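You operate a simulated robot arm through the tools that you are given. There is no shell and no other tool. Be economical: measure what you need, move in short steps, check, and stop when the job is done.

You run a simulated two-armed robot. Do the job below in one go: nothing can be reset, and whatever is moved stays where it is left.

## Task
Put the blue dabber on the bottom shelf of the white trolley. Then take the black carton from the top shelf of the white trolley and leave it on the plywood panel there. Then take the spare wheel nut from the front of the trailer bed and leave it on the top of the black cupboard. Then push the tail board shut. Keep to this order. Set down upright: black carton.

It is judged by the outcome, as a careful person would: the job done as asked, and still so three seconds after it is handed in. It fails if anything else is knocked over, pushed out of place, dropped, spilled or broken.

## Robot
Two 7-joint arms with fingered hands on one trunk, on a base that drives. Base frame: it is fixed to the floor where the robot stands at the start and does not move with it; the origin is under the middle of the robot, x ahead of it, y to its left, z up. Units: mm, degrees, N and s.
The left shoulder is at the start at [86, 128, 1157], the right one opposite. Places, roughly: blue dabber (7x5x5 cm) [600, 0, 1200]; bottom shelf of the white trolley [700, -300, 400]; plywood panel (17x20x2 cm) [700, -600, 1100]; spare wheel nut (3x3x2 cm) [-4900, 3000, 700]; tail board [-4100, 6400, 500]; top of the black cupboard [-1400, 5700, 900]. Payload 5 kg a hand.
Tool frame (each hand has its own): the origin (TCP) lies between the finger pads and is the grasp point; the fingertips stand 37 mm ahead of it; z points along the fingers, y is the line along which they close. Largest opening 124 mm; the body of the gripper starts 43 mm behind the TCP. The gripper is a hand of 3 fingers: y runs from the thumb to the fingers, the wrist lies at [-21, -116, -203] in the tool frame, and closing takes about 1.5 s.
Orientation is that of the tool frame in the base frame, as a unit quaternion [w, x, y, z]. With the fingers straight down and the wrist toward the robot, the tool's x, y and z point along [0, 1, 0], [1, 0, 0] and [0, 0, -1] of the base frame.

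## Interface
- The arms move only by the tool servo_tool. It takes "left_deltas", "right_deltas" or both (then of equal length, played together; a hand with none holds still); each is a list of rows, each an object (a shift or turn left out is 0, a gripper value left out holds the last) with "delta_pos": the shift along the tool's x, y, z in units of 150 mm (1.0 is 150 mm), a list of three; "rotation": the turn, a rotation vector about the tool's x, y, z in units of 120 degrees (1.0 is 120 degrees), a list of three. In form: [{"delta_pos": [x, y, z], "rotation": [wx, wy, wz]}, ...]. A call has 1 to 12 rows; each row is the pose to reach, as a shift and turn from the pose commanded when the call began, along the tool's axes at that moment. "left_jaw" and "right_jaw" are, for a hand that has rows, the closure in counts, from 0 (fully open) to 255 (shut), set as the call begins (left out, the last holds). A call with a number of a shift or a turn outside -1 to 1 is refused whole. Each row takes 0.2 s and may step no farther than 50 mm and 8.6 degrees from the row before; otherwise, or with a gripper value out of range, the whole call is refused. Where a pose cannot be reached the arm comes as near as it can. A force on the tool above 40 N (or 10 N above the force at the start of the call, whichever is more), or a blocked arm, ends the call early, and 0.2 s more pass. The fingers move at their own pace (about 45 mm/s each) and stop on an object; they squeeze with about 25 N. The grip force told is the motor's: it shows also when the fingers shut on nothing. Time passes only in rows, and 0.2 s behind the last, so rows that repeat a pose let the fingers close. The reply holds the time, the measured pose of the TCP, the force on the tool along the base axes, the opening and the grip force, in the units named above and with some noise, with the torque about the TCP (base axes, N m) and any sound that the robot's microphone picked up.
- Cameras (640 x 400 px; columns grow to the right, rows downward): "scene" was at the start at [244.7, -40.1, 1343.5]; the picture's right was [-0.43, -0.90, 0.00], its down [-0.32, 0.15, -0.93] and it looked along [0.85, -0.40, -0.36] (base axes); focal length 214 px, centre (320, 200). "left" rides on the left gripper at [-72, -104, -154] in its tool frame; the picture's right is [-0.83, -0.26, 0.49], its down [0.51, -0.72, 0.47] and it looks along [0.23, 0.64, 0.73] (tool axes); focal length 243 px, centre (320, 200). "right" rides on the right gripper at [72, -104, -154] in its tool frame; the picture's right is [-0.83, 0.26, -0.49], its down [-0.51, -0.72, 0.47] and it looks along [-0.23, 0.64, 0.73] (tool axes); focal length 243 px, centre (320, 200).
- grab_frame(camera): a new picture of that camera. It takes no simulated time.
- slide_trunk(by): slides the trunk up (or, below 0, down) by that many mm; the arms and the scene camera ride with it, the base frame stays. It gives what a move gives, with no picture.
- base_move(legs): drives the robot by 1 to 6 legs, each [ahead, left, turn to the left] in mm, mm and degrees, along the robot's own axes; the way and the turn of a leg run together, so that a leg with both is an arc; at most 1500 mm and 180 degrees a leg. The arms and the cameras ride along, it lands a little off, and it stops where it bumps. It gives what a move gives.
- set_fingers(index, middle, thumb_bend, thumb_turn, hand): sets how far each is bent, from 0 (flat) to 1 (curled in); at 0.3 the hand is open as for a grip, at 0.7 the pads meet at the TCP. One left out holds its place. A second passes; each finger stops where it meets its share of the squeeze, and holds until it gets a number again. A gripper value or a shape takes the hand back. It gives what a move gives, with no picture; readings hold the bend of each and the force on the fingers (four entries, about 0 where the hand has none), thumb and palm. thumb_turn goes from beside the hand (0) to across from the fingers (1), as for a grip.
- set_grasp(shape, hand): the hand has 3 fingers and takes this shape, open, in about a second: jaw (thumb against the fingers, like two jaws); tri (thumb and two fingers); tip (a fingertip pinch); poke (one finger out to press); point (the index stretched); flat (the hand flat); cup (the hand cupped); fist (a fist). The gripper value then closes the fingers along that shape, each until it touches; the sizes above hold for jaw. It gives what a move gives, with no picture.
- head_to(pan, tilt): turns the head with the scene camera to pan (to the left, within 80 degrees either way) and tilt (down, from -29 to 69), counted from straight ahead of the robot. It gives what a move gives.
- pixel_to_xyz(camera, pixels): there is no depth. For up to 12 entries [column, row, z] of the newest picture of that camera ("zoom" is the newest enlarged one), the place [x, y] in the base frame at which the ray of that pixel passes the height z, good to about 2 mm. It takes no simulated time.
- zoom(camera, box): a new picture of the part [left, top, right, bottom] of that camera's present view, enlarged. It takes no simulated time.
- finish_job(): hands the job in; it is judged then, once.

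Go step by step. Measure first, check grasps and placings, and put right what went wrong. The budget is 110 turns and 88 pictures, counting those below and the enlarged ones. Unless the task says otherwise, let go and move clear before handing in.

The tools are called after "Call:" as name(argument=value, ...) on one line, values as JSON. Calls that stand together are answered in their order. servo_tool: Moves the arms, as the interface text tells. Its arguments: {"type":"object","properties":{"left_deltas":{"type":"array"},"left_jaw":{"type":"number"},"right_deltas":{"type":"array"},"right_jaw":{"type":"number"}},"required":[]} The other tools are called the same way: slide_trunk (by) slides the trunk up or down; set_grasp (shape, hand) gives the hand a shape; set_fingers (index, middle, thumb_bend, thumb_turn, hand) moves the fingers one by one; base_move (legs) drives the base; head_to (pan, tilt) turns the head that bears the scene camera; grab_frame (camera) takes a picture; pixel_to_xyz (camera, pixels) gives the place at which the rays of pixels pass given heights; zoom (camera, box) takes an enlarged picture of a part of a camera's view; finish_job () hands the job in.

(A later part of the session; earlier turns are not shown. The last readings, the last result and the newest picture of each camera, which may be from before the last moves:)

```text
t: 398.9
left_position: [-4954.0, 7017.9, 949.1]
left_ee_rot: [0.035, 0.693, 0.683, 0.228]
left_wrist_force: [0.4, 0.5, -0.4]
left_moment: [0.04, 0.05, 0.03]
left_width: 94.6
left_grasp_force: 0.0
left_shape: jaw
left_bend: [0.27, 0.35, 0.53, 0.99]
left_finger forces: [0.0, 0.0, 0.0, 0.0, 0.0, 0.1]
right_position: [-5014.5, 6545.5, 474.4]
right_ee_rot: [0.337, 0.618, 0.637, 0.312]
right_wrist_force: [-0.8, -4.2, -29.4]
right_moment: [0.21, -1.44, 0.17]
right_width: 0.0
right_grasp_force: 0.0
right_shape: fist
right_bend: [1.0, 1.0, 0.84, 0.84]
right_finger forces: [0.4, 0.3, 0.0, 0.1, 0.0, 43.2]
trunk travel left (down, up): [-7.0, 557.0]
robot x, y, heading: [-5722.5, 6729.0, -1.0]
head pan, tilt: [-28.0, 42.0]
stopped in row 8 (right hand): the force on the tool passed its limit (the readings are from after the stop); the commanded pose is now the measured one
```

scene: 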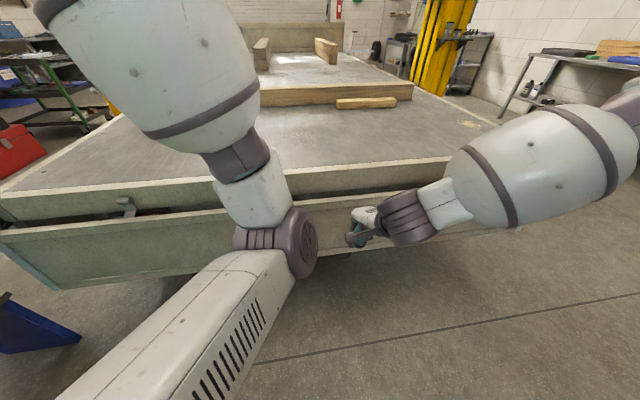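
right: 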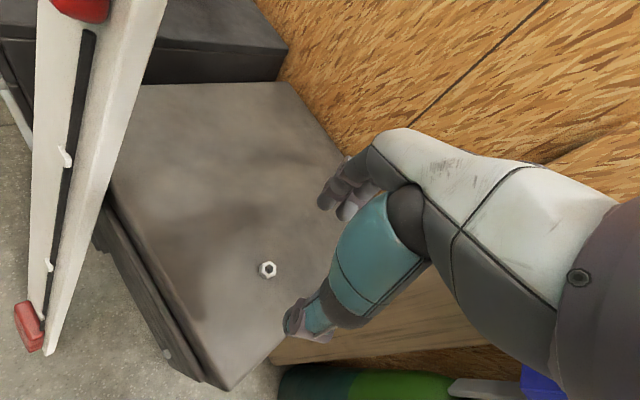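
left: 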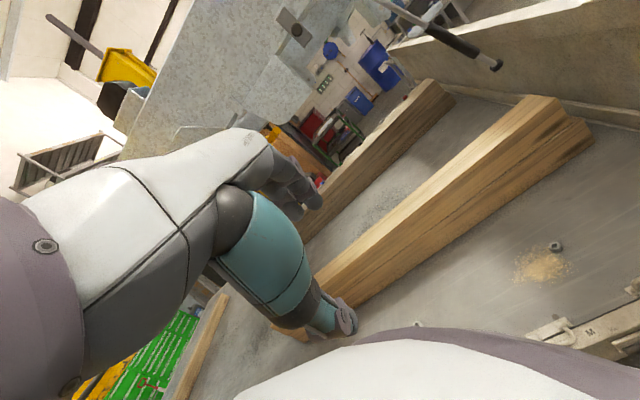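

Slow pushing progresses. I repeat slow pushes in a longer batch.

Call:
servo_tool(right_deltas=[{"delta_pos": [0.005, 0.01, -0.007]}, {"delta_pos": [0.011, 0.02, -0.014]}, {"delta_pos": [0.016, 0.03, -0.021]}, {"delta_pos": [0.021, 0.04, -0.028]}, {"delta_pos": [0.027, 0.05, -0.035]}, {"delta_pos": [0.032, 0.06, -0.042]}, {"delta_pos": [0.037, 0.07, -0.049]}, {"delta_pos": [0.042, 0.08, -0.056]}, {"delta_pos": [0.047, 0.09, -0.063]}, {"delta_pos": [0.052, 0.1, -0.07]}])

Call:
servo_tool(right_deltas=[{"delta_pos": [0.005, 0.01, -0.007]}, {"delta_pos": [0.011, 0.02, -0.014]}, {"delta_pos": [0.016, 0.03, -0.021]}, {"delta_pos": [0.021, 0.04, -0.028]}, {"delta_pos": [0.027, 0.05, -0.035]}, {"delta_pos": [0.032, 0.06, -0.042]}, {"delta_pos": [0.037, 0.07, -0.049]}, {"delta_pos": [0.042, 0.08, -0.056]}])

Call:
servo_tool(right_deltas=[{"delta_pos": [0, 0.01, -0.007]}, {"delta_pos": [0, 0.02, -0.014]}, {"delta_pos": [0, 0.03, -0.021]}, {"delta_pos": [0, 0.04, -0.028]}, {"delta_pos": [0, 0.05, -0.035]}, {"delta_pos": [0, 0.06, -0.042]}, {"delta_pos": [0, 0.07, -0.049]}, {"delta_pos": [0, 0.08, -0.056]}])

Call:
servo_tool(right_deltas=[{"delta_pos": [0.008, 0.008, -0.0056]}, {"delta_pos": [0.016, 0.016, -0.011]}, {"delta_pos": [0.024, 0.024, -0.017]}, {"delta_pos": [0.032, 0.032, -0.022]}, {"delta_pos": [0.04, 0.04, -0.028]}, {"delta_pos": [0.048, 0.048, -0.034]}, {"delta_pos": [0.056, 0.056, -0.039]}, {"delta_pos": [0.064, 0.064, -0.045]}])

Call:
servo_tool(right_deltas=[{"delta_pos": [0, 0.01, -0.007]}, {"delta_pos": [0, 0.02, -0.014]}, {"delta_pos": [0, 0.03, -0.021]}, {"delta_pos": [0, 0.04, -0.028]}, {"delta_pos": [0, 0.05, -0.035]}, {"delta_pos": [0, 0.06, -0.042]}, {"delta_pos": [0, 0.07, -0.049]}, {"delta_pos": [0, 0.08, -0.056]}])

Call:
slide_trunk(by=40)

```text
t: 401.1
left_position: [-4955.4, 7018.0, 950.7]
left_ee_rot: [0.036, 0.694, 0.682, 0.229]
left_wrist_force: [0.9, 0.4, -1.0]
left_moment: [-0.01, -0.01, 0.0]
left_width: 94.5
left_grasp_force: 0.2
left_shape: jaw
left_bend: [0.27, 0.35, 0.53, 0.99]
left_finger forces: [0.0, 0.0, 0.0, 0.1, 0.1, 0.1]
right_position: [-5014.6, 6554.1, 497.9]
right_ee_rot: [0.339, 0.618, 0.635, 0.315]
right_wrist_force: [-0.1, -22.3, -24.0]
right_moment: [1.73, -1.09, 0.98]
right_width: 0.2
right_grasp_force: 0.1
right_shape: fist
right_bend: [1.0, 1.0, 0.84, 0.84]
right_finger forces: [0.0, 0.5, 0.0, 0.1, 0.1, 33.1]
trunk travel left (down, up): [-7.0, 557.0]
robot x, y, heading: [-5724.7, 6732.5, -0.9]
head pan, tilt: [-28.0, 42.0]
```

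```text
t: 402.3
left_position: [-4953.0, 7016.0, 949.7]
left_ee_rot: [0.037, 0.694, 0.682, 0.228]
left_wrist_force: [1.2, 0.3, -0.2]
left_moment: [0.01, 0.01, 0.04]
left_width: 95.0
left_grasp_force: 0.1
left_shape: jaw
left_bend: [0.27, 0.35, 0.53, 0.99]
left_finger forces: [0.0, 0.0, 0.1, 0.0, 0.0, 0.0]
right_position: [-5014.6, 6555.1, 502.0]
right_ee_rot: [0.338, 0.619, 0.636, 0.312]
right_wrist_force: [1.5, -13.5, -25.6]
right_moment: [1.03, -1.16, 0.58]
right_width: 0.3
right_grasp_force: 0.0
right_shape: fist
right_bend: [1.0, 1.0, 0.84, 0.84]
right_finger forces: [0.3, 0.2, 0.0, 0.0, 0.1, 34.7]
trunk travel left (down, up): [-7.0, 557.0]
robot x, y, heading: [-5720.0, 6727.2, -0.8]
head pan, tilt: [-28.0, 42.0]
stopped in row 5 (right hand): the force on the tool passed its limit (the readings are from after the stop); the commanded pose is now the measured one
```

```text
t: 404.1
left_position: [-4952.7, 7019.3, 949.1]
left_ee_rot: [0.035, 0.694, 0.682, 0.228]
left_wrist_force: [0.4, 0.0, 0.2]
left_moment: [0.01, -0.03, 0.0]
left_width: 94.6
left_grasp_force: 0.1
left_shape: jaw
left_bend: [0.27, 0.35, 0.53, 0.99]
left_finger forces: [0.1, 0.0, 0.1, 0.0, 0.0, 0.1]
right_position: [-5015.1, 6560.4, 521.5]
right_ee_rot: [0.34, 0.618, 0.635, 0.315]
right_wrist_force: [0.9, 4.7, -31.7]
right_moment: [-0.46, -1.44, -0.27]
right_width: 0.0
right_grasp_force: 0.1
right_shape: fist
right_bend: [1.0, 1.0, 0.84, 0.84]
right_finger forces: [0.1, 0.0, 0.0, 0.0, 0.0, 35.7]
trunk travel left (down, up): [-7.0, 557.0]
robot x, y, heading: [-5721.5, 6731.1, -1.0]
head pan, tilt: [-28.0, 42.0]
```

```text
t: 405.7
left_position: [-4952.7, 7015.4, 948.9]
left_ee_rot: [0.035, 0.695, 0.681, 0.227]
left_wrist_force: [0.1, 0.0, 0.6]
left_moment: [0.01, -0.02, 0.01]
left_width: 94.7
left_grasp_force: 0.1
left_shape: jaw
left_bend: [0.27, 0.35, 0.53, 0.99]
left_finger forces: [0.1, 0.0, 0.1, 0.0, 0.0, 0.0]
right_position: [-5016.4, 6560.5, 524.2]
right_ee_rot: [0.341, 0.62, 0.637, 0.307]
right_wrist_force: [1.2, -11.9, -26.0]
right_moment: [0.88, -1.16, 0.53]
right_width: 0.1
right_grasp_force: 0.0
right_shape: fist
right_bend: [1.0, 1.0, 0.84, 0.84]
right_finger forces: [0.2, 0.1, 0.1, 0.0, 0.0, 41.6]
trunk travel left (down, up): [-7.0, 557.0]
robot x, y, heading: [-5723.8, 6728.1, -1.2]
head pan, tilt: [-28.0, 42.0]
stopped in row 7 (right hand): the force on the tool passed its limit (the readings are from after the stop); the commanded pose is now the measured one
```

```text
t: 407.5
left_position: [-4953.5, 7016.9, 949.3]
left_ee_rot: [0.037, 0.694, 0.682, 0.228]
left_wrist_force: [-0.1, 0.4, 0.2]
left_moment: [0.03, 0.02, -0.01]
left_width: 94.8
left_grasp_force: 0.1
left_shape: jaw
left_bend: [0.27, 0.35, 0.53, 0.99]
left_finger forces: [0.0, 0.0, 0.0, 0.0, 0.0, 0.1]
right_position: [-5017.4, 6563.4, 541.3]
right_ee_rot: [0.342, 0.618, 0.637, 0.308]
right_wrist_force: [0.4, -2.4, -29.1]
right_moment: [0.23, -1.37, 0.12]
right_width: 0.1
right_grasp_force: 0.1
right_shape: fist
right_bend: [1.0, 1.0, 0.84, 0.84]
right_finger forces: [0.1, 0.2, 0.0, 0.1, 0.0, 41.4]
trunk travel left (down, up): [-7.0, 557.0]
robot x, y, heading: [-5723.2, 6729.4, -1.0]
head pan, tilt: [-28.0, 42.0]
```

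```text
t: 408.4
left_position: [-4953.4, 7018.9, 988.3]
left_ee_rot: [0.037, 0.694, 0.683, 0.227]
left_wrist_force: [0.1, -0.4, -0.3]
left_moment: [-0.02, 0.02, -0.03]
left_width: 95.0
left_grasp_force: 0.0
left_shape: jaw
left_bend: [0.27, 0.35, 0.53, 0.99]
left_finger forces: [0.0, 0.0, 0.0, 0.0, 0.0, 0.0]
right_position: [-5017.1, 6565.8, 583.1]
right_ee_rot: [0.341, 0.616, 0.638, 0.31]
right_wrist_force: [-0.4, 25.3, -28.6]
right_moment: [-2.11, -1.46, -1.19]
right_width: 0.0
right_grasp_force: 0.1
right_shape: fist
right_bend: [1.0, 1.0, 0.84, 0.84]
right_finger forces: [0.2, 0.1, 0.0, 0.1, 0.0, 45.8]
trunk travel left (down, up): [-47.0, 517.0]
robot x, y, heading: [-5720.8, 6733.8, -0.9]
head pan, tilt: [-28.0, 42.0]
```

Vertical moves and the trunk lift go through well. I continue up with the trunk, easing the hand sideways along the arc.

Call:
servo_tool(right_deltas=[{"delta_pos": [0.03, 0, 0]}, {"delta_pos": [0.06, 0, 0]}, {"delta_pos": [0.08, 0, 0]}])

Call:
slide_trunk(by=30)

Call:
servo_tool(right_deltas=[{"delta_pos": [0.025, 0, 0]}, {"delta_pos": [0.05, 0, 0]}])

Call:
slide_trunk(by=30)

Call:
slide_trunk(by=30)

```text
t: 409.1
left_position: [-4953.2, 7014.0, 989.5]
left_ee_rot: [0.036, 0.695, 0.681, 0.228]
left_wrist_force: [-0.4, -0.5, -0.3]
left_moment: [0.01, -0.01, -0.01]
left_width: 94.6
left_grasp_force: 0.1
left_shape: jaw
left_bend: [0.27, 0.35, 0.53, 0.99]
left_finger forces: [0.1, 0.0, 0.0, 0.0, 0.0, 0.0]
right_position: [-5015.6, 6563.8, 582.1]
right_ee_rot: [0.352, 0.614, 0.639, 0.302]
right_wrist_force: [0.3, -17.9, -28.5]
right_moment: [1.23, -1.31, 0.83]
right_width: 0.0
right_grasp_force: 0.0
right_shape: fist
right_bend: [1.0, 1.0, 0.84, 0.84]
right_finger forces: [0.0, 0.2, 0.1, 0.0, 0.1, 40.6]
trunk travel left (down, up): [-47.0, 517.0]
robot x, y, heading: [-5720.2, 6729.2, -1.2]
head pan, tilt: [-28.0, 42.0]
```

```text
t: 409.7
left_position: [-4955.1, 7014.5, 1015.5]
left_ee_rot: [0.038, 0.695, 0.681, 0.229]
left_wrist_force: [-0.3, 0.1, -1.4]
left_moment: [-0.02, 0.03, 0.0]
left_width: 94.8
left_grasp_force: 0.0
left_shape: jaw
left_bend: [0.27, 0.35, 0.53, 0.99]
left_finger forces: [0.0, 0.0, 0.0, 0.0, 0.0, 0.0]
right_position: [-5019.9, 6563.8, 597.0]
right_ee_rot: [0.347, 0.617, 0.642, 0.295]
right_wrist_force: [-0.4, -9.4, -28.2]
right_moment: [0.54, -1.34, 0.44]
right_width: 0.0
right_grasp_force: 0.0
right_shape: fist
right_bend: [1.0, 1.0, 0.84, 0.84]
right_finger forces: [0.0, 0.1, 0.0, 0.0, 0.0, 36.7]
trunk travel left (down, up): [-70.0, 493.0]
robot x, y, heading: [-5723.4, 6732.7, -1.2]
head pan, tilt: [-28.0, 42.0]
stopped: the force on the tool passed its limit (the readings are from after the stop); the commanded pose is now the measured one
```

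```text
t: 410.3
left_position: [-4952.8, 7011.6, 1014.6]
left_ee_rot: [0.038, 0.696, 0.679, 0.228]
left_wrist_force: [-0.1, -0.3, 0.7]
left_moment: [0.01, 0.0, 0.02]
left_width: 95.0
left_grasp_force: 0.1
left_shape: jaw
left_bend: [0.27, 0.35, 0.53, 0.99]
left_finger forces: [0.1, 0.0, 0.0, 0.1, 0.0, 0.0]
right_position: [-5018.6, 6563.2, 592.6]
right_ee_rot: [0.35, 0.618, 0.642, 0.288]
right_wrist_force: [1.0, -7.4, -26.6]
right_moment: [0.34, -1.15, 0.31]
right_width: 0.1
right_grasp_force: 0.1
right_shape: fist
right_bend: [1.0, 1.0, 0.84, 0.84]
right_finger forces: [0.2, 0.1, 0.0, 0.0, 0.0, 40.3]
trunk travel left (down, up): [-70.0, 493.0]
robot x, y, heading: [-5724.7, 6731.3, -1.3]
head pan, tilt: [-28.0, 42.0]
stopped in row 2 (right hand): the force on the tool passed its limit (the readings are from after the stop); the commanded pose is now the measured one
```

```text
t: 411.0
left_position: [-4954.1, 7010.3, 1047.6]
left_ee_rot: [0.039, 0.695, 0.68, 0.23]
left_wrist_force: [0.6, -0.1, -0.5]
left_moment: [0.01, 0.03, 0.01]
left_width: 94.8
left_grasp_force: 0.0
left_shape: jaw
left_bend: [0.27, 0.35, 0.53, 0.99]
left_finger forces: [0.0, 0.1, 0.1, 0.0, 0.0, 0.1]
right_position: [-5020.0, 6558.4, 623.8]
right_ee_rot: [0.353, 0.618, 0.641, 0.288]
right_wrist_force: [-0.3, -5.9, -27.5]
right_moment: [0.28, -1.38, 0.29]
right_width: 0.1
right_grasp_force: 0.0
right_shape: fist
right_bend: [1.0, 1.0, 0.84, 0.84]
right_finger forces: [0.2, 0.0, 0.0, 0.0, 0.0, 38.6]
trunk travel left (down, up): [-101.0, 463.0]
robot x, y, heading: [-5726.5, 6727.9, -1.3]
head pan, tilt: [-28.0, 42.0]
stopped: the force on the tool passed its limit (the readings are from after the stop); the commanded pose is now the measured one
```

```text
t: 411.4
left_position: [-4958.6, 7009.8, 1064.4]
left_ee_rot: [0.041, 0.695, 0.679, 0.231]
left_wrist_force: [0.3, -0.8, -0.6]
left_moment: [0.0, -0.01, 0.01]
left_width: 95.0
left_grasp_force: 0.0
left_shape: jaw
left_bend: [0.27, 0.35, 0.53, 0.99]
left_finger forces: [0.0, 0.0, 0.1, 0.0, 0.0, 0.0]
right_position: [-5018.9, 6555.5, 637.8]
right_ee_rot: [0.353, 0.62, 0.64, 0.286]
right_wrist_force: [-0.9, -6.3, -26.6]
right_moment: [0.2, -1.33, 0.22]
right_width: 0.0
right_grasp_force: 0.1
right_shape: fist
right_bend: [1.0, 1.0, 0.84, 0.84]
right_finger forces: [0.2, 0.2, 0.1, 0.0, 0.0, 35.1]
trunk travel left (down, up): [-114.0, 450.0]
robot x, y, heading: [-5724.3, 6730.1, -1.4]
head pan, tilt: [-28.0, 42.0]
stopped: the force on the tool passed its limit (the readings are from after the stop); the commanded pose is now the measured one
```

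Near horizontal now; lifting by trunk keeps gaining and the edge drifts inward by itself. I continue with more lifts, easing inward.

Call:
slide_trunk(by=30)

Call:
slide_trunk(by=30)

Call:
slide_trunk(by=30)

Call:
servo_tool(right_deltas=[{"delta_pos": [-0.03, 0.015, -0.01]}, {"delta_pos": [-0.06, 0.03, -0.02]}, {"delta_pos": [-0.08, 0.045, -0.03]}])

Call:
slide_trunk(by=35)

Call:
servo_tool(right_deltas=[{"delta_pos": [-0.03, 0.015, -0.01]}, {"delta_pos": [-0.06, 0.03, -0.02]}, {"delta_pos": [-0.1, 0.045, -0.03]}])

Call:
slide_trunk(by=35)

Call:
slide_trunk(by=35)

```text
t: 411.9
left_position: [-4959.4, 7009.3, 1077.3]
left_ee_rot: [0.043, 0.696, 0.679, 0.231]
left_wrist_force: [-1.2, 0.4, 0.6]
left_moment: [-0.03, -0.05, -0.01]
left_width: 94.9
left_grasp_force: 0.1
left_shape: jaw
left_bend: [0.27, 0.35, 0.53, 0.99]
left_finger forces: [0.0, 0.0, 0.1, 0.1, 0.0, 0.0]
right_position: [-5020.6, 6552.3, 648.0]
right_ee_rot: [0.353, 0.621, 0.64, 0.283]
right_wrist_force: [-1.9, -5.5, -28.3]
right_moment: [0.15, -1.38, 0.22]
right_width: 0.0
right_grasp_force: 0.0
right_shape: fist
right_bend: [1.0, 1.0, 0.84, 0.84]
right_finger forces: [0.1, 0.1, 0.0, 0.0, 0.1, 36.6]
trunk travel left (down, up): [-125.0, 439.0]
robot x, y, heading: [-5724.2, 6729.7, -1.5]
head pan, tilt: [-28.0, 42.0]
stopped: the force on the tool passed its limit (the readings are from after the stop); the commanded pose is now the measured one
```

```text
t: 412.3
left_position: [-4958.6, 7007.4, 1089.3]
left_ee_rot: [0.043, 0.696, 0.678, 0.233]
left_wrist_force: [0.4, -0.1, -0.1]
left_moment: [-0.05, -0.04, -0.01]
left_width: 94.9
left_grasp_force: 0.1
left_shape: jaw
left_bend: [0.27, 0.35, 0.53, 0.99]
left_finger forces: [0.1, 0.0, 0.0, 0.0, 0.0, 0.0]
right_position: [-5020.1, 6548.3, 655.9]
right_ee_rot: [0.352, 0.622, 0.64, 0.281]
right_wrist_force: [-1.4, -5.5, -27.2]
right_moment: [0.19, -1.31, 0.22]
right_width: 0.0
right_grasp_force: 0.1
right_shape: fist
right_bend: [1.0, 1.0, 0.84, 0.84]
right_finger forces: [0.0, 0.0, 0.1, 0.0, 0.0, 37.8]
trunk travel left (down, up): [-135.0, 429.0]
robot x, y, heading: [-5724.4, 6728.5, -1.8]
head pan, tilt: [-28.0, 42.0]
stopped: the force on the tool passed its limit (the readings are from after the stop); the commanded pose is now the measured one
```

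```text
t: 412.7
left_position: [-4960.7, 7006.9, 1099.9]
left_ee_rot: [0.043, 0.696, 0.678, 0.234]
left_wrist_force: [-1.1, 0.2, -0.1]
left_moment: [0.0, -0.03, -0.03]
left_width: 95.0
left_grasp_force: 0.0
left_shape: jaw
left_bend: [0.27, 0.35, 0.53, 0.99]
left_finger forces: [0.1, 0.0, 0.0, 0.0, 0.0, 0.1]
right_position: [-5020.2, 6546.8, 662.8]
right_ee_rot: [0.352, 0.625, 0.639, 0.278]
right_wrist_force: [-1.7, -5.9, -28.8]
right_moment: [0.25, -1.33, 0.27]
right_width: 0.0
right_grasp_force: 0.0
right_shape: fist
right_bend: [1.0, 1.0, 0.84, 0.84]
right_finger forces: [0.1, 0.2, 0.1, 0.0, 0.0, 38.1]
trunk travel left (down, up): [-144.0, 420.0]
robot x, y, heading: [-5724.5, 6729.2, -1.5]
head pan, tilt: [-28.0, 42.0]
stopped: the force on the tool passed its limit (the readings are from after the stop); the commanded pose is now the measured one
```

```text
t: 413.5
left_position: [-4958.2, 7011.4, 1098.9]
left_ee_rot: [0.045, 0.695, 0.679, 0.232]
left_wrist_force: [-0.3, 0.1, 0.5]
left_moment: [0.0, 0.0, -0.02]
left_width: 95.1
left_grasp_force: 0.0
left_shape: jaw
left_bend: [0.27, 0.35, 0.53, 0.99]
left_finger forces: [0.0, 0.1, 0.1, 0.1, 0.0, 0.0]
right_position: [-5018.6, 6540.5, 676.8]
right_ee_rot: [0.355, 0.622, 0.639, 0.281]
right_wrist_force: [-1.2, 21.1, -18.0]
right_moment: [-1.91, -0.95, -0.94]
right_width: 0.0
right_grasp_force: 0.0
right_shape: fist
right_bend: [1.0, 1.0, 0.84, 0.84]
right_finger forces: [0.7, 0.1, 0.1, 0.0, 0.1, 26.2]
trunk travel left (down, up): [-144.0, 420.0]
robot x, y, heading: [-5718.7, 6731.7, -1.4]
head pan, tilt: [-28.0, 42.0]
```

```text
t: 414.0
left_position: [-4961.3, 7006.8, 1127.9]
left_ee_rot: [0.047, 0.697, 0.676, 0.235]
left_wrist_force: [-0.4, 1.1, -0.6]
left_moment: [-0.03, 0.0, -0.02]
left_width: 94.6
left_grasp_force: 0.1
left_shape: jaw
left_bend: [0.27, 0.35, 0.53, 0.99]
left_finger forces: [0.0, 0.0, 0.0, 0.1, 0.1, 0.0]
right_position: [-5020.6, 6529.8, 697.0]
right_ee_rot: [0.354, 0.628, 0.636, 0.275]
right_wrist_force: [-2.0, -4.3, -27.2]
right_moment: [0.02, -1.29, 0.19]
right_width: 0.0
right_grasp_force: 0.2
right_shape: fist
right_bend: [1.0, 1.0, 0.84, 0.84]
right_finger forces: [0.5, 0.1, 0.0, 0.0, 0.0, 32.8]
trunk travel left (down, up): [-168.0, 396.0]
robot x, y, heading: [-5720.7, 6731.4, -1.6]
head pan, tilt: [-28.0, 42.0]
stopped: the force on the tool passed its limit (the readings are from after the stop); the commanded pose is now the measured one
```

```text
t: 414.8
left_position: [-4961.3, 7007.7, 1127.3]
left_ee_rot: [0.047, 0.695, 0.677, 0.235]
left_wrist_force: [0.5, -0.5, -0.9]
left_moment: [0.01, -0.02, -0.03]
left_width: 94.7
left_grasp_force: 0.1
left_shape: jaw
left_bend: [0.27, 0.35, 0.53, 0.99]
left_finger forces: [0.0, 0.0, 0.0, 0.0, 0.0, 0.0]
right_position: [-5019.4, 6519.3, 711.7]
right_ee_rot: [0.357, 0.625, 0.636, 0.278]
right_wrist_force: [-0.1, 18.9, -15.0]
right_moment: [-1.73, -0.62, -0.7]
right_width: 0.0
right_grasp_force: 0.2
right_shape: fist
right_bend: [1.0, 1.0, 0.84, 0.84]
right_finger forces: [15.2, 0.0, 0.0, 0.0, 0.0, 6.7]
trunk travel left (down, up): [-168.0, 396.0]
robot x, y, heading: [-5726.0, 6730.6, -1.8]
head pan, tilt: [-28.0, 42.0]
```

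```text
t: 415.4
left_position: [-4964.2, 7004.6, 1153.8]
left_ee_rot: [0.049, 0.696, 0.676, 0.237]
left_wrist_force: [0.3, 1.1, 0.6]
left_moment: [-0.08, -0.02, -0.01]
left_width: 94.7
left_grasp_force: 0.0
left_shape: jaw
left_bend: [0.27, 0.35, 0.53, 0.99]
left_finger forces: [0.0, 0.1, 0.1, 0.0, 0.0, 0.1]
right_position: [-5021.5, 6510.1, 728.3]
right_ee_rot: [0.354, 0.631, 0.635, 0.271]
right_wrist_force: [-0.4, -3.1, -25.1]
right_moment: [-0.14, -1.24, 0.13]
right_width: 0.0
right_grasp_force: 0.2
right_shape: fist
right_bend: [1.0, 1.0, 0.84, 0.84]
right_finger forces: [0.9, 0.0, 0.0, 0.0, 0.0, 32.0]
trunk travel left (down, up): [-189.0, 375.0]
robot x, y, heading: [-5722.2, 6731.4, -2.0]
head pan, tilt: [-28.0, 42.0]
stopped: the force on the tool passed its limit (the readings are from after the stop); the commanded pose is now the measured one
```

```text
t: 415.8
left_position: [-4965.7, 7003.7, 1162.7]
left_ee_rot: [0.05, 0.697, 0.675, 0.238]
left_wrist_force: [-0.9, 0.8, 1.0]
left_moment: [-0.04, -0.05, -0.02]
left_width: 94.7
left_grasp_force: 0.1
left_shape: jaw
left_bend: [0.27, 0.35, 0.53, 0.99]
left_finger forces: [0.0, 0.0, 0.1, 0.0, 0.0, 0.0]
right_position: [-5021.7, 6508.1, 731.1]
right_ee_rot: [0.353, 0.633, 0.635, 0.267]
right_wrist_force: [-1.9, -4.8, -27.4]
right_moment: [-0.01, -1.3, 0.24]
right_width: 0.0
right_grasp_force: 0.0
right_shape: fist
right_bend: [1.0, 1.0, 0.84, 0.84]
right_finger forces: [0.7, 0.1, 0.1, 0.0, 0.0, 33.8]
trunk travel left (down, up): [-196.0, 368.0]
robot x, y, heading: [-5721.7, 6727.4, -1.7]
head pan, tilt: [-28.0, 42.0]
stopped: the force on the tool passed its limit (the readings are from after the stop); the commanded pose is now the measured one
```

Past horizontal now (z 731), and inward-and-up moves go easily. I follow the upper arc with the arm.

Call:
servo_tool(right_deltas=[{"delta_pos": [-0.046, 0.054, -0.04]}, {"delta_pos": [-0.092, 0.109, -0.079]}, {"delta_pos": [-0.138, 0.163, -0.118]}, {"delta_pos": [-0.184, 0.217, -0.158]}, {"delta_pos": [-0.256, 0.268, -0.194]}, {"delta_pos": [-0.328, 0.32, -0.229]}, {"delta_pos": [-0.4, 0.371, -0.265]}, {"delta_pos": [-0.473, 0.422, -0.3]}, {"delta_pos": [-0.556, 0.458, -0.323]}, {"delta_pos": [-0.64, 0.495, -0.346]}, {"delta_pos": [-0.723, 0.531, -0.369]}, {"delta_pos": [-0.806, 0.567, -0.392]}])

Call:
servo_tool(right_deltas=[{"delta_pos": [-0.03, 0.05, -0.036]}, {"delta_pos": [-0.07, 0.09, -0.066]}, {"delta_pos": [-0.12, 0.12, -0.088]}])

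```text
t: 416.3
left_position: [-4964.2, 7002.8, 1160.0]
left_ee_rot: [0.05, 0.697, 0.674, 0.237]
left_wrist_force: [-1.5, -0.5, 0.2]
left_moment: [-0.03, 0.02, -0.01]
left_width: 94.6
left_grasp_force: 0.0
left_shape: jaw
left_bend: [0.27, 0.35, 0.53, 0.99]
left_finger forces: [0.0, 0.0, 0.0, 0.0, 0.0, 0.0]
right_position: [-5019.4, 6498.5, 744.2]
right_ee_rot: [0.351, 0.635, 0.636, 0.265]
right_wrist_force: [-0.8, -4.1, -26.6]
right_moment: [-0.1, -1.26, 0.16]
right_width: 0.0
right_grasp_force: 0.1
right_shape: fist
right_bend: [1.0, 1.0, 0.84, 0.84]
right_finger forces: [0.6, 0.1, 0.1, 0.0, 0.0, 32.0]
trunk travel left (down, up): [-196.0, 368.0]
robot x, y, heading: [-5722.1, 6724.6, -1.6]
head pan, tilt: [-28.0, 42.0]
stopped in row 2 (right hand): the force on the tool passed its limit (the readings are from after the stop); the commanded pose is now the measured one
```

```text
t: 416.8
left_position: [-4962.4, 7002.4, 1160.1]
left_ee_rot: [0.049, 0.698, 0.675, 0.237]
left_wrist_force: [0.2, 0.4, 0.9]
left_moment: [-0.1, -0.05, -0.03]
left_width: 95.0
left_grasp_force: 0.1
left_shape: jaw
left_bend: [0.27, 0.35, 0.53, 0.99]
left_finger forces: [0.0, 0.0, 0.1, 0.0, 0.0, 0.0]
right_position: [-5020.2, 6489.6, 751.9]
right_ee_rot: [0.35, 0.638, 0.635, 0.26]
right_wrist_force: [-1.4, -3.2, -27.5]
right_moment: [-0.08, -1.2, 0.12]
right_width: 0.0
right_grasp_force: 0.1
right_shape: fist
right_bend: [1.0, 1.0, 0.84, 0.84]
right_finger forces: [0.7, 0.0, 0.0, 0.0, 0.0, 32.5]
trunk travel left (down, up): [-196.0, 368.0]
robot x, y, heading: [-5719.7, 6729.2, -1.9]
head pan, tilt: [-28.0, 42.0]
stopped in row 2 (right hand): the force on the tool passed its limit (the readings are from after the stop); the commanded pose is now the measured one
```

Slow inward-dominant steps worked best; I run several of those.

Call:
servo_tool(right_deltas=[{"delta_pos": [-0.03, 0.022, -0.015]}, {"delta_pos": [-0.06, 0.044, -0.03]}, {"delta_pos": [-0.09, 0.066, -0.045]}, {"delta_pos": [-0.12, 0.088, -0.06]}, {"delta_pos": [-0.15, 0.11, -0.075]}, {"delta_pos": [-0.18, 0.132, -0.09]}, {"delta_pos": [-0.21, 0.154, -0.105]}, {"delta_pos": [-0.24, 0.176, -0.12]}])

Call:
servo_tool(right_deltas=[{"delta_pos": [-0.03, 0.018, -0.012]}, {"delta_pos": [-0.06, 0.036, -0.024]}, {"delta_pos": [-0.09, 0.054, -0.036]}, {"delta_pos": [-0.12, 0.072, -0.048]}, {"delta_pos": [-0.15, 0.09, -0.06]}, {"delta_pos": [-0.18, 0.108, -0.072]}, {"delta_pos": [-0.21, 0.126, -0.084]}, {"delta_pos": [-0.24, 0.144, -0.096]}])

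Call:
servo_tool(right_deltas=[{"delta_pos": [-0.03, 0.018, -0.012]}, {"delta_pos": [-0.06, 0.036, -0.024]}, {"delta_pos": [-0.09, 0.054, -0.036]}, {"delta_pos": [-0.12, 0.072, -0.048]}, {"delta_pos": [-0.15, 0.09, -0.06]}, {"delta_pos": [-0.18, 0.108, -0.072]}, {"delta_pos": [-0.21, 0.126, -0.084]}, {"delta_pos": [-0.24, 0.144, -0.096]}])

Call:
servo_tool(right_deltas=[{"delta_pos": [-0.03, 0.018, -0.012]}, {"delta_pos": [-0.06, 0.036, -0.024]}, {"delta_pos": [-0.09, 0.054, -0.036]}, {"delta_pos": [-0.12, 0.072, -0.048]}, {"delta_pos": [-0.15, 0.09, -0.06]}, {"delta_pos": [-0.18, 0.108, -0.072]}, {"delta_pos": [-0.21, 0.126, -0.084]}, {"delta_pos": [-0.24, 0.144, -0.096]}])

Call:
servo_tool(right_deltas=[{"delta_pos": [-0.03, 0.018, -0.012]}, {"delta_pos": [-0.06, 0.036, -0.024]}, {"delta_pos": [-0.09, 0.054, -0.036]}, {"delta_pos": [-0.12, 0.072, -0.048]}, {"delta_pos": [-0.15, 0.09, -0.06]}, {"delta_pos": [-0.18, 0.108, -0.072]}, {"delta_pos": [-0.21, 0.126, -0.084]}, {"delta_pos": [-0.24, 0.144, -0.096]}])

```text
t: 418.0
left_position: [-4962.4, 7000.3, 1161.5]
left_ee_rot: [0.049, 0.697, 0.675, 0.237]
left_wrist_force: [0.8, 0.7, 0.1]
left_moment: [-0.01, -0.02, 0.02]
left_width: 95.2
left_grasp_force: 0.0
left_shape: jaw
left_bend: [0.27, 0.35, 0.53, 0.99]
left_finger forces: [0.0, 0.1, 0.1, 0.0, 0.0, 0.1]
right_position: [-5019.8, 6469.6, 771.7]
right_ee_rot: [0.348, 0.638, 0.636, 0.261]
right_wrist_force: [-0.1, -4.1, -27.6]
right_moment: [-0.16, -1.18, 0.16]
right_width: 0.2
right_grasp_force: 0.1
right_shape: fist
right_bend: [1.0, 1.0, 0.84, 0.84]
right_finger forces: [0.2, 0.0, 0.0, 0.0, 0.0, 38.6]
trunk travel left (down, up): [-196.0, 368.0]
robot x, y, heading: [-5721.3, 6727.8, -2.0]
head pan, tilt: [-28.0, 42.0]
stopped in row 5 (right hand): the force on the tool passed its limit (the readings are from after the stop); the commanded pose is now the measured one
```

```text
t: 419.5
left_position: [-4963.1, 7000.3, 1160.3]
left_ee_rot: [0.05, 0.698, 0.674, 0.239]
left_wrist_force: [-0.1, 0.9, -1.3]
left_moment: [0.01, 0.0, -0.07]
left_width: 94.7
left_grasp_force: 0.1
left_shape: jaw
left_bend: [0.27, 0.35, 0.53, 0.99]
left_finger forces: [0.0, 0.1, 0.1, 0.0, 0.0, 0.0]
right_position: [-5020.7, 6442.6, 794.1]
right_ee_rot: [0.347, 0.638, 0.636, 0.26]
right_wrist_force: [-0.7, -1.7, -25.5]
right_moment: [-0.16, -1.07, 0.12]
right_width: 0.0
right_grasp_force: 0.0
right_shape: fist
right_bend: [1.0, 1.0, 0.84, 0.84]
right_finger forces: [0.1, 0.1, 0.1, 0.0, 0.0, 37.9]
trunk travel left (down, up): [-196.0, 368.0]
robot x, y, heading: [-5723.3, 6727.3, -1.9]
head pan, tilt: [-28.0, 42.0]
stopped in row 7 (right hand): the force on the tool passed its limit (the readings are from after the stop); the commanded pose is now the measured one
```

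```text
t: 420.3
left_position: [-4962.7, 6999.4, 1160.3]
left_ee_rot: [0.049, 0.698, 0.674, 0.237]
left_wrist_force: [-0.1, 0.5, 1.3]
left_moment: [-0.01, -0.01, 0.0]
left_width: 94.6
left_grasp_force: 0.2
left_shape: jaw
left_bend: [0.27, 0.35, 0.53, 0.99]
left_finger forces: [0.0, 0.0, 0.1, 0.1, 0.1, 0.0]
right_position: [-5020.4, 6431.4, 800.9]
right_ee_rot: [0.346, 0.64, 0.636, 0.258]
right_wrist_force: [-0.2, -2.7, -24.6]
right_moment: [-0.11, -1.08, 0.09]
right_width: 0.3
right_grasp_force: 0.1
right_shape: fist
right_bend: [1.0, 1.0, 0.84, 0.84]
right_finger forces: [0.1, 0.1, 0.0, 0.0, 0.0, 36.9]
trunk travel left (down, up): [-196.0, 368.0]
robot x, y, heading: [-5722.0, 6729.1, -2.1]
head pan, tilt: [-28.0, 42.0]
stopped in row 3 (right hand): the force on the tool passed its limit (the readings are from after the stop); the commanded pose is now the measured one
```

```text
t: 420.9
left_position: [-4963.6, 6999.4, 1161.4]
left_ee_rot: [0.05, 0.698, 0.673, 0.238]
left_wrist_force: [-1.3, 0.4, 0.1]
left_moment: [-0.06, 0.0, -0.03]
left_width: 95.1
left_grasp_force: 0.0
left_shape: jaw
left_bend: [0.27, 0.35, 0.53, 0.99]
left_finger forces: [0.0, 0.0, 0.0, 0.0, 0.0, 0.0]
right_position: [-5020.7, 6421.9, 805.8]
right_ee_rot: [0.344, 0.642, 0.636, 0.255]
right_wrist_force: [1.0, -2.4, -23.1]
right_moment: [-0.1, -0.91, 0.07]
right_width: 0.0
right_grasp_force: 0.1
right_shape: fist
right_bend: [1.0, 1.0, 0.84, 0.84]
right_finger forces: [0.1, 0.0, 0.1, 0.0, 0.0, 35.2]
trunk travel left (down, up): [-196.0, 368.0]
robot x, y, heading: [-5723.0, 6731.8, -2.1]
head pan, tilt: [-28.0, 42.0]
stopped in row 3 (right hand): the force on the tool passed its limit (the readings are from after the stop); the commanded pose is now the measured one
```

```text
t: 421.5
left_position: [-4962.4, 6998.4, 1160.2]
left_ee_rot: [0.05, 0.699, 0.673, 0.237]
left_wrist_force: [-0.9, 0.3, 0.3]
left_moment: [-0.04, -0.03, -0.02]
left_width: 95.0
left_grasp_force: 0.2
left_shape: jaw
left_bend: [0.27, 0.35, 0.53, 0.99]
left_finger forces: [0.1, 0.0, 0.1, 0.1, 0.0, 0.0]
right_position: [-5020.0, 6413.4, 809.2]
right_ee_rot: [0.341, 0.643, 0.637, 0.253]
right_wrist_force: [0.6, -2.9, -24.8]
right_moment: [-0.11, -0.91, 0.09]
right_width: 0.0
right_grasp_force: 0.0
right_shape: fist
right_bend: [1.0, 1.0, 0.84, 0.84]
right_finger forces: [0.1, 0.0, 0.0, 0.0, 0.0, 35.0]
trunk travel left (down, up): [-196.0, 368.0]
robot x, y, heading: [-5724.7, 6727.7, -2.3]
head pan, tilt: [-28.0, 42.0]
stopped in row 2 (right hand): the force on the tool passed its limit (the readings are from after the stop); the commanded pose is now the measured one
5 turns are left
```

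The hand had slid toward the hinge, losing leverage. I slide it back outward along the board, then push up slowly in many small steps.

Call:
servo_tool(right_deltas=[{"delta_pos": [0.042, 0.022, -0.022]}, {"delta_pos": [0.084, 0.044, -0.045]}, {"delta_pos": [0.126, 0.066, -0.067]}, {"delta_pos": [0.168, 0.088, -0.09]}, {"delta_pos": [0.21, 0.11, -0.112]}, {"delta_pos": [0.253, 0.132, -0.134]}, {"delta_pos": [0.295, 0.155, -0.156]}, {"delta_pos": [0.337, 0.177, -0.178]}, {"delta_pos": [0.38, 0.2, -0.2]}, {"delta_pos": [0.42, 0.22, -0.222]}, {"delta_pos": [0.46, 0.245, -0.245]}])

Call:
servo_tool(right_deltas=[{"delta_pos": [0.042, 0.022, -0.022]}, {"delta_pos": [0.084, 0.044, -0.045]}, {"delta_pos": [0.126, 0.066, -0.067]}, {"delta_pos": [0.168, 0.088, -0.09]}, {"delta_pos": [0.21, 0.11, -0.112]}])

Call:
servo_tool(right_deltas=[{"delta_pos": [-0.01, 0.0106, -0.0083]}, {"delta_pos": [-0.02, 0.021, -0.0166]}, {"delta_pos": [-0.03, 0.032, -0.025]}, {"delta_pos": [-0.04, 0.042, -0.033]}, {"delta_pos": [-0.05, 0.053, -0.0415]}, {"delta_pos": [-0.06, 0.064, -0.05]}, {"delta_pos": [-0.07, 0.074, -0.058]}, {"delta_pos": [-0.08, 0.085, -0.066]}, {"delta_pos": [-0.09, 0.095, -0.075]}, {"delta_pos": [-0.1, 0.106, -0.083]}])

Call:
servo_tool(right_deltas=[{"delta_pos": [-0.01, 0.0106, -0.0083]}, {"delta_pos": [-0.02, 0.021, -0.0166]}, {"delta_pos": [-0.03, 0.032, -0.025]}, {"delta_pos": [-0.04, 0.042, -0.033]}, {"delta_pos": [-0.05, 0.053, -0.0415]}, {"delta_pos": [-0.06, 0.064, -0.05]}, {"delta_pos": [-0.07, 0.074, -0.058]}, {"delta_pos": [-0.08, 0.085, -0.066]}, {"delta_pos": [-0.09, 0.095, -0.075]}, {"delta_pos": [-0.1, 0.106, -0.083]}])

Call:
servo_tool(right_deltas=[{"delta_pos": [-0.01, 0.0106, -0.0083]}, {"delta_pos": [-0.02, 0.021, -0.0166]}, {"delta_pos": [-0.03, 0.032, -0.025]}, {"delta_pos": [-0.04, 0.042, -0.033]}, {"delta_pos": [-0.05, 0.053, -0.0415]}, {"delta_pos": [-0.06, 0.064, -0.05]}, {"delta_pos": [-0.07, 0.074, -0.058]}, {"delta_pos": [-0.08, 0.085, -0.066]}, {"delta_pos": [-0.09, 0.095, -0.075]}, {"delta_pos": [-0.1, 0.106, -0.083]}])

Call:
servo_tool(right_deltas=[{"delta_pos": [-0.01, 0.0106, -0.0083]}, {"delta_pos": [-0.02, 0.021, -0.0166]}, {"delta_pos": [-0.03, 0.032, -0.025]}, {"delta_pos": [-0.04, 0.042, -0.033]}, {"delta_pos": [-0.05, 0.053, -0.0415]}, {"delta_pos": [-0.06, 0.064, -0.05]}, {"delta_pos": [-0.07, 0.074, -0.058]}, {"delta_pos": [-0.08, 0.085, -0.066]}, {"delta_pos": [-0.09, 0.095, -0.075]}, {"delta_pos": [-0.1, 0.106, -0.083]}])

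Call:
servo_tool(right_deltas=[{"delta_pos": [-0.01, 0.0106, -0.0083]}, {"delta_pos": [-0.02, 0.021, -0.0166]}, {"delta_pos": [-0.03, 0.032, -0.025]}, {"delta_pos": [-0.04, 0.042, -0.033]}, {"delta_pos": [-0.05, 0.053, -0.0415]}, {"delta_pos": [-0.06, 0.064, -0.05]}, {"delta_pos": [-0.07, 0.074, -0.058]}, {"delta_pos": [-0.08, 0.085, -0.066]}, {"delta_pos": [-0.09, 0.095, -0.075]}, {"delta_pos": [-0.1, 0.106, -0.083]}])

```text
t: 421.9
left_position: [-4961.7, 6996.9, 1161.4]
left_ee_rot: [0.049, 0.699, 0.673, 0.237]
left_wrist_force: [-0.3, 0.1, -0.4]
left_moment: [-0.07, -0.02, -0.01]
left_width: 94.6
left_grasp_force: 0.0
left_shape: jaw
left_bend: [0.27, 0.35, 0.53, 0.99]
left_finger forces: [0.1, 0.0, 0.1, 0.0, 0.1, 0.0]
right_position: [-5018.2, 6415.8, 805.9]
right_ee_rot: [0.338, 0.646, 0.637, 0.249]
right_wrist_force: [3.0, -4.0, -25.9]
right_moment: [-0.08, -0.86, 0.11]
right_width: 0.1
right_grasp_force: 0.1
right_shape: fist
right_bend: [1.0, 1.0, 0.84, 0.84]
right_finger forces: [0.1, 0.1, 0.1, 0.0, 0.1, 32.8]
trunk travel left (down, up): [-196.0, 368.0]
robot x, y, heading: [-5724.4, 6728.1, -2.6]
head pan, tilt: [-28.0, 42.0]
stopped in row 1 (right hand): the force on the tool passed its limit (the readings are from after the stop); the commanded pose is now the measured one
```

```text
t: 422.3
left_position: [-4961.6, 6996.3, 1160.0]
left_ee_rot: [0.049, 0.699, 0.673, 0.238]
left_wrist_force: [-0.3, -0.1, 0.4]
left_moment: [-0.04, -0.02, -0.02]
left_width: 94.9
left_grasp_force: 0.0
left_shape: jaw
left_bend: [0.27, 0.35, 0.53, 0.99]
left_finger forces: [0.0, 0.0, 0.0, 0.0, 0.0, 0.0]
right_position: [-5018.4, 6419.2, 803.5]
right_ee_rot: [0.335, 0.649, 0.638, 0.244]
right_wrist_force: [3.4, -4.0, -26.3]
right_moment: [-0.08, -0.78, 0.06]
right_width: 0.0
right_grasp_force: 0.2
right_shape: fist
right_bend: [1.0, 1.0, 0.84, 0.84]
right_finger forces: [0.2, 0.1, 0.0, 0.1, 0.1, 31.1]
trunk travel left (down, up): [-196.0, 368.0]
robot x, y, heading: [-5723.6, 6723.2, -2.3]
head pan, tilt: [-28.0, 42.0]
stopped in row 1 (right hand): the force on the tool passed its limit (the readings are from after the stop); the commanded pose is now the measured one
```

```text
t: 422.9
left_position: [-4962.4, 6995.8, 1160.0]
left_ee_rot: [0.05, 0.7, 0.672, 0.237]
left_wrist_force: [-1.1, 0.6, -0.8]
left_moment: [-0.03, -0.01, -0.01]
left_width: 95.0
left_grasp_force: 0.1
left_shape: jaw
left_bend: [0.27, 0.35, 0.53, 0.99]
left_finger forces: [0.0, 0.0, 0.1, 0.0, 0.1, 0.0]
right_position: [-5019.5, 6415.3, 805.6]
right_ee_rot: [0.334, 0.65, 0.638, 0.243]
right_wrist_force: [2.0, -2.4, -22.6]
right_moment: [-0.18, -0.65, 0.03]
right_width: 0.0
right_grasp_force: 0.0
right_shape: fist
right_bend: [1.0, 1.0, 0.84, 0.84]
right_finger forces: [0.3, 0.0, 0.1, 0.0, 0.0, 25.8]
trunk travel left (down, up): [-196.0, 368.0]
robot x, y, heading: [-5722.4, 6724.4, -2.3]
head pan, tilt: [-28.0, 42.0]
stopped in row 3 (right hand): the force on the tool passed its limit (the readings are from after the stop); the commanded pose is now the measured one
```

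```text
t: 423.6
left_position: [-4962.1, 6994.6, 1159.8]
left_ee_rot: [0.05, 0.7, 0.672, 0.237]
left_wrist_force: [-0.8, 0.3, 0.4]
left_moment: [-0.04, -0.02, -0.07]
left_width: 95.0
left_grasp_force: 0.0
left_shape: jaw
left_bend: [0.27, 0.35, 0.53, 0.99]
left_finger forces: [0.0, 0.0, 0.0, 0.1, 0.0, 0.0]
right_position: [-5019.6, 6412.5, 808.4]
right_ee_rot: [0.331, 0.651, 0.639, 0.24]
right_wrist_force: [2.0, -2.5, -22.8]
right_moment: [-0.1, -0.7, 0.07]
right_width: 0.0
right_grasp_force: 0.0
right_shape: fist
right_bend: [1.0, 1.0, 0.84, 0.84]
right_finger forces: [0.2, 0.0, 0.0, 0.0, 0.0, 27.8]
trunk travel left (down, up): [-196.0, 368.0]
robot x, y, heading: [-5723.2, 6728.3, -2.4]
head pan, tilt: [-28.0, 42.0]
stopped in row 3 (right hand): the force on the tool passed its limit (the readings are from after the stop); the commanded pose is now the measured one
```

```text
t: 424.3
left_position: [-4962.6, 6993.1, 1160.8]
left_ee_rot: [0.05, 0.7, 0.672, 0.238]
left_wrist_force: [-0.3, 0.6, 0.5]
left_moment: [-0.01, -0.04, -0.04]
left_width: 94.8
left_grasp_force: 0.1
left_shape: jaw
left_bend: [0.27, 0.35, 0.53, 0.99]
left_finger forces: [0.0, 0.1, 0.1, 0.0, 0.0, 0.0]
right_position: [-5018.9, 6407.4, 809.2]
right_ee_rot: [0.33, 0.654, 0.638, 0.236]
right_wrist_force: [1.6, -3.0, -22.0]
right_moment: [-0.11, -0.7, 0.06]
right_width: 0.0
right_grasp_force: 0.2
right_shape: fist
right_bend: [1.0, 1.0, 0.84, 0.84]
right_finger forces: [0.2, 0.1, 0.0, 0.1, 0.0, 26.8]
trunk travel left (down, up): [-196.0, 368.0]
robot x, y, heading: [-5718.1, 6728.9, -2.4]
head pan, tilt: [-28.0, 42.0]
stopped in row 3 (right hand): the force on the tool passed its limit (the readings are from after the stop); the commanded pose is now the measured one
```

```text
t: 425.0
left_position: [-4960.4, 6994.0, 1159.9]
left_ee_rot: [0.049, 0.701, 0.671, 0.238]
left_wrist_force: [0.4, 1.2, 0.9]
left_moment: [-0.03, -0.02, -0.02]
left_width: 94.8
left_grasp_force: 0.0
left_shape: jaw
left_bend: [0.27, 0.35, 0.53, 0.99]
left_finger forces: [0.0, 0.0, 0.0, 0.0, 0.1, 0.1]
right_position: [-5020.7, 6403.5, 811.4]
right_ee_rot: [0.328, 0.655, 0.639, 0.235]
right_wrist_force: [1.1, -2.7, -22.0]
right_moment: [-0.08, -0.75, 0.06]
right_width: 0.1
right_grasp_force: 0.0
right_shape: fist
right_bend: [1.0, 1.0, 0.84, 0.84]
right_finger forces: [0.3, 0.1, 0.0, 0.0, 0.1, 24.6]
trunk travel left (down, up): [-196.0, 368.0]
robot x, y, heading: [-5719.9, 6727.5, -2.5]
head pan, tilt: [-28.0, 42.0]
stopped in row 3 (right hand): the force on the tool passed its limit (the readings are from after the stop); the commanded pose is now the measured one
```

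```text
t: 425.6
left_position: [-4960.6, 6992.4, 1161.5]
left_ee_rot: [0.05, 0.7, 0.671, 0.238]
left_wrist_force: [-0.4, 0.9, 1.1]
left_moment: [-0.01, -0.05, -0.05]
left_width: 95.2
left_grasp_force: 0.2
left_shape: jaw
left_bend: [0.27, 0.35, 0.53, 0.99]
left_finger forces: [0.0, 0.0, 0.0, 0.0, 0.0, 0.0]
right_position: [-5018.7, 6400.0, 812.1]
right_ee_rot: [0.326, 0.657, 0.639, 0.232]
right_wrist_force: [1.5, -3.3, -21.2]
right_moment: [-0.05, -0.73, 0.05]
right_width: 0.0
right_grasp_force: 0.0
right_shape: fist
right_bend: [1.0, 1.0, 0.84, 0.84]
right_finger forces: [0.1, 0.0, 0.0, 0.0, 0.0, 26.0]
trunk travel left (down, up): [-196.0, 368.0]
robot x, y, heading: [-5721.0, 6725.7, -2.5]
head pan, tilt: [-28.0, 42.0]
stopped in row 3 (right hand): the force on the tool passed its limit (the readings are from after the stop); the commanded pose is now the measured one
4 turns are left
```

The palm's track fits a circle about (y≈6330, z≈583), so the board is already near upright (~163°) — what remains is a purely inward push. I push toward −y.

Call:
servo_tool(right_deltas=[{"delta_pos": [-0.02, -0.02, 0.016]}, {"delta_pos": [-0.05, -0.025, 0.02]}, {"delta_pos": [-0.08, -0.025, 0.02]}, {"delta_pos": [-0.11, -0.025, 0.02]}, {"delta_pos": [-0.14, -0.025, 0.02]}, {"delta_pos": [-0.17, -0.025, 0.02]}, {"delta_pos": [-0.2, -0.025, 0.02]}, {"delta_pos": [-0.24, -0.025, 0.02]}, {"delta_pos": [-0.28, -0.025, 0.02]}, {"delta_pos": [-0.32, -0.025, 0.02]}, {"delta_pos": [-0.36, -0.025, 0.02]}, {"delta_pos": [-0.4, -0.025, 0.02]}])

Call:
servo_tool(right_deltas=[{"delta_pos": [-0.03, 0, 0]}, {"delta_pos": [-0.06, 0, 0]}, {"delta_pos": [-0.09, 0, 0]}, {"delta_pos": [-0.12, 0, 0]}, {"delta_pos": [-0.15, 0, 0]}, {"delta_pos": [-0.18, 0, 0]}, {"delta_pos": [-0.21, 0, 0]}, {"delta_pos": [-0.24, 0, 0]}])

Call:
servo_tool(right_deltas=[{"delta_pos": [-0.03, -0.01, 0.008]}, {"delta_pos": [-0.06, -0.01, 0.008]}, {"delta_pos": [-0.09, -0.01, 0.008]}, {"delta_pos": [-0.12, -0.01, 0.008]}, {"delta_pos": [-0.15, -0.01, 0.008]}, {"delta_pos": [-0.18, -0.01, 0.008]}])

Call:
servo_tool(right_deltas=[{"delta_pos": [-0.03, -0.01, 0.008]}, {"delta_pos": [-0.06, -0.01, 0.008]}, {"delta_pos": [-0.09, -0.01, 0.008]}, {"delta_pos": [-0.12, -0.01, 0.008]}, {"delta_pos": [-0.15, -0.01, 0.008]}, {"delta_pos": [-0.18, -0.01, 0.008]}])

```text
t: 428.2
left_position: [-4961.3, 6993.4, 1160.4]
left_ee_rot: [0.05, 0.701, 0.671, 0.237]
left_wrist_force: [-0.6, 0.3, 0.0]
left_moment: [-0.02, 0.02, -0.01]
left_width: 94.7
left_grasp_force: 0.0
left_shape: jaw
left_bend: [0.27, 0.35, 0.53, 0.99]
left_finger forces: [0.0, 0.0, 0.0, 0.0, 0.0, 0.0]
right_position: [-5026.6, 6339.8, 818.5]
right_ee_rot: [0.33, 0.656, 0.637, 0.234]
right_wrist_force: [-0.1, -0.3, -0.5]
right_moment: [0.03, 0.0, 0.0]
right_width: 0.3
right_grasp_force: 0.2
right_shape: fist
right_bend: [1.0, 1.0, 0.84, 0.84]
right_finger forces: [0.1, 0.0, 0.0, 0.0, 0.1, 0.0]
trunk travel left (down, up): [-196.0, 368.0]
robot x, y, heading: [-5719.0, 6725.4, -2.5]
head pan, tilt: [-28.0, 42.0]
```

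```text
t: 430.0
left_position: [-4961.8, 6991.4, 1160.4]
left_ee_rot: [0.05, 0.701, 0.671, 0.238]
left_wrist_force: [-0.1, 0.1, -0.6]
left_moment: [-0.02, -0.02, 0.02]
left_width: 95.0
left_grasp_force: 0.1
left_shape: jaw
left_bend: [0.27, 0.35, 0.53, 0.99]
left_finger forces: [0.0, 0.0, 0.1, 0.0, 0.0, 0.0]
right_position: [-5027.1, 6304.0, 821.5]
right_ee_rot: [0.329, 0.656, 0.637, 0.235]
right_wrist_force: [-0.1, 0.3, -0.2]
right_moment: [-0.03, 0.02, -0.01]
right_width: 0.3
right_grasp_force: 0.0
right_shape: fist
right_bend: [1.0, 1.0, 0.84, 0.84]
right_finger forces: [0.0, 0.1, 0.1, 0.0, 0.1, 0.0]
trunk travel left (down, up): [-196.0, 368.0]
robot x, y, heading: [-5724.2, 6727.8, -2.4]
head pan, tilt: [-28.0, 42.0]
```

```text
t: 431.0
left_position: [-4963.5, 6996.9, 1162.1]
left_ee_rot: [0.05, 0.699, 0.673, 0.238]
left_wrist_force: [0.1, -0.2, 0.3]
left_moment: [0.02, -0.02, 0.05]
left_width: 94.6
left_grasp_force: 0.1
left_shape: jaw
left_bend: [0.27, 0.35, 0.53, 0.99]
left_finger forces: [0.0, 0.0, 0.0, 0.1, 0.0, 0.1]
right_position: [-5027.9, 6297.4, 822.2]
right_ee_rot: [0.326, 0.651, 0.643, 0.239]
right_wrist_force: [-0.5, 16.8, -1.4]
right_moment: [-0.71, 0.06, -0.26]
right_width: 0.0
right_grasp_force: 0.0
right_shape: fist
right_bend: [1.0, 1.0, 0.84, 0.84]
right_finger forces: [0.0, 11.9, 0.0, 0.1, 0.0, 5.3]
trunk travel left (down, up): [-196.0, 368.0]
robot x, y, heading: [-5718.5, 6725.6, -2.2]
head pan, tilt: [-28.0, 42.0]
stopped in row 5 (right hand): the force on the tool passed its limit (the readings are from after the stop); the commanded pose is now the measured one
```

```text
t: 431.6
left_position: [-4965.0, 6998.5, 1160.4]
left_ee_rot: [0.05, 0.699, 0.673, 0.238]
left_wrist_force: [1.4, -0.7, 0.3]
left_moment: [-0.01, -0.01, 0.04]
left_width: 94.8
left_grasp_force: 0.0
left_shape: jaw
left_bend: [0.27, 0.35, 0.53, 0.99]
left_finger forces: [0.1, 0.0, 0.1, 0.0, 0.0, 0.0]
right_position: [-5028.7, 6296.8, 820.7]
right_ee_rot: [0.324, 0.648, 0.646, 0.242]
right_wrist_force: [-0.9, 19.5, 3.8]
right_moment: [-1.04, 0.11, -0.5]
right_width: 0.0
right_grasp_force: 0.0
right_shape: fist
right_bend: [1.0, 1.0, 0.84, 0.84]
right_finger forces: [0.1, 9.5, 0.0, 0.1, 0.1, 9.5]
trunk travel left (down, up): [-196.0, 368.0]
robot x, y, heading: [-5720.5, 6728.6, -1.9]
head pan, tilt: [-28.0, 42.0]
stopped in row 2 (right hand): the force on the tool passed its limit (the readings are from after the stop); the commanded pose is now the measured one
3 turns are left
```

The hand met a rigid face at y≈6297, z≈820, exactly where the upright board should stand over the bed's edge, and two 40 N pushes no longer move it: it is shut. I withdraw the hand gently and back away.

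Call:
servo_tool(right_deltas=[{"delta_pos": [0.1, 0, 0]}, {"delta_pos": [0.3, 0, 0]}, {"delta_pos": [0.5, 0, 0]}, {"delta_pos": [0.7, 0, 0]}, {"delta_pos": [0.8, 0, 0]}])

Call:
base_move(legs=[[-400, 0, 0]])

```text
t: 432.8
left_position: [-4963.8, 6997.0, 1161.5]
left_ee_rot: [0.05, 0.699, 0.673, 0.238]
left_wrist_force: [-0.3, -0.3, -0.6]
left_moment: [-0.01, -0.01, 0.0]
left_width: 94.6
left_grasp_force: 0.1
left_shape: jaw
left_bend: [0.27, 0.35, 0.53, 0.99]
left_finger forces: [0.1, 0.0, 0.0, 0.0, 0.1, 0.1]
right_position: [-5019.8, 6412.3, 805.1]
right_ee_rot: [0.326, 0.65, 0.644, 0.24]
right_wrist_force: [0.2, -0.2, 0.0]
right_moment: [-0.04, 0.0, -0.01]
right_width: 0.0
right_grasp_force: 0.1
right_shape: fist
right_bend: [1.0, 1.0, 0.84, 0.84]
right_finger forces: [0.1, 0.0, 0.0, 0.0, 0.0, 0.0]
trunk travel left (down, up): [-196.0, 368.0]
robot x, y, heading: [-5719.1, 6728.2, -2.3]
head pan, tilt: [-28.0, 42.0]
```

```text
t: 435.2
left_position: [-5361.2, 7013.7, 1161.1]
left_ee_rot: [0.05, 0.699, 0.673, 0.238]
left_wrist_force: [-1.0, 0.7, 0.1]
left_moment: [0.0, -0.02, 0.01]
left_width: 95.0
left_grasp_force: 0.1
left_shape: jaw
left_bend: [0.27, 0.35, 0.53, 0.99]
left_finger forces: [0.1, 0.1, 0.0, 0.0, 0.0, 0.0]
right_position: [-5417.2, 6427.9, 806.1]
right_ee_rot: [0.324, 0.65, 0.645, 0.239]
right_wrist_force: [-0.3, 0.2, 0.4]
right_moment: [0.02, 0.0, 0.0]
right_width: 0.0
right_grasp_force: 0.1
right_shape: fist
right_bend: [1.0, 1.0, 0.84, 0.84]
right_finger forces: [0.0, 0.1, 0.1, 0.1, 0.0, 0.0]
trunk travel left (down, up): [-196.0, 368.0]
robot x, y, heading: [-6117.1, 6742.7, -2.2]
head pan, tilt: [-28.0, 42.0]
2 turns are left
```

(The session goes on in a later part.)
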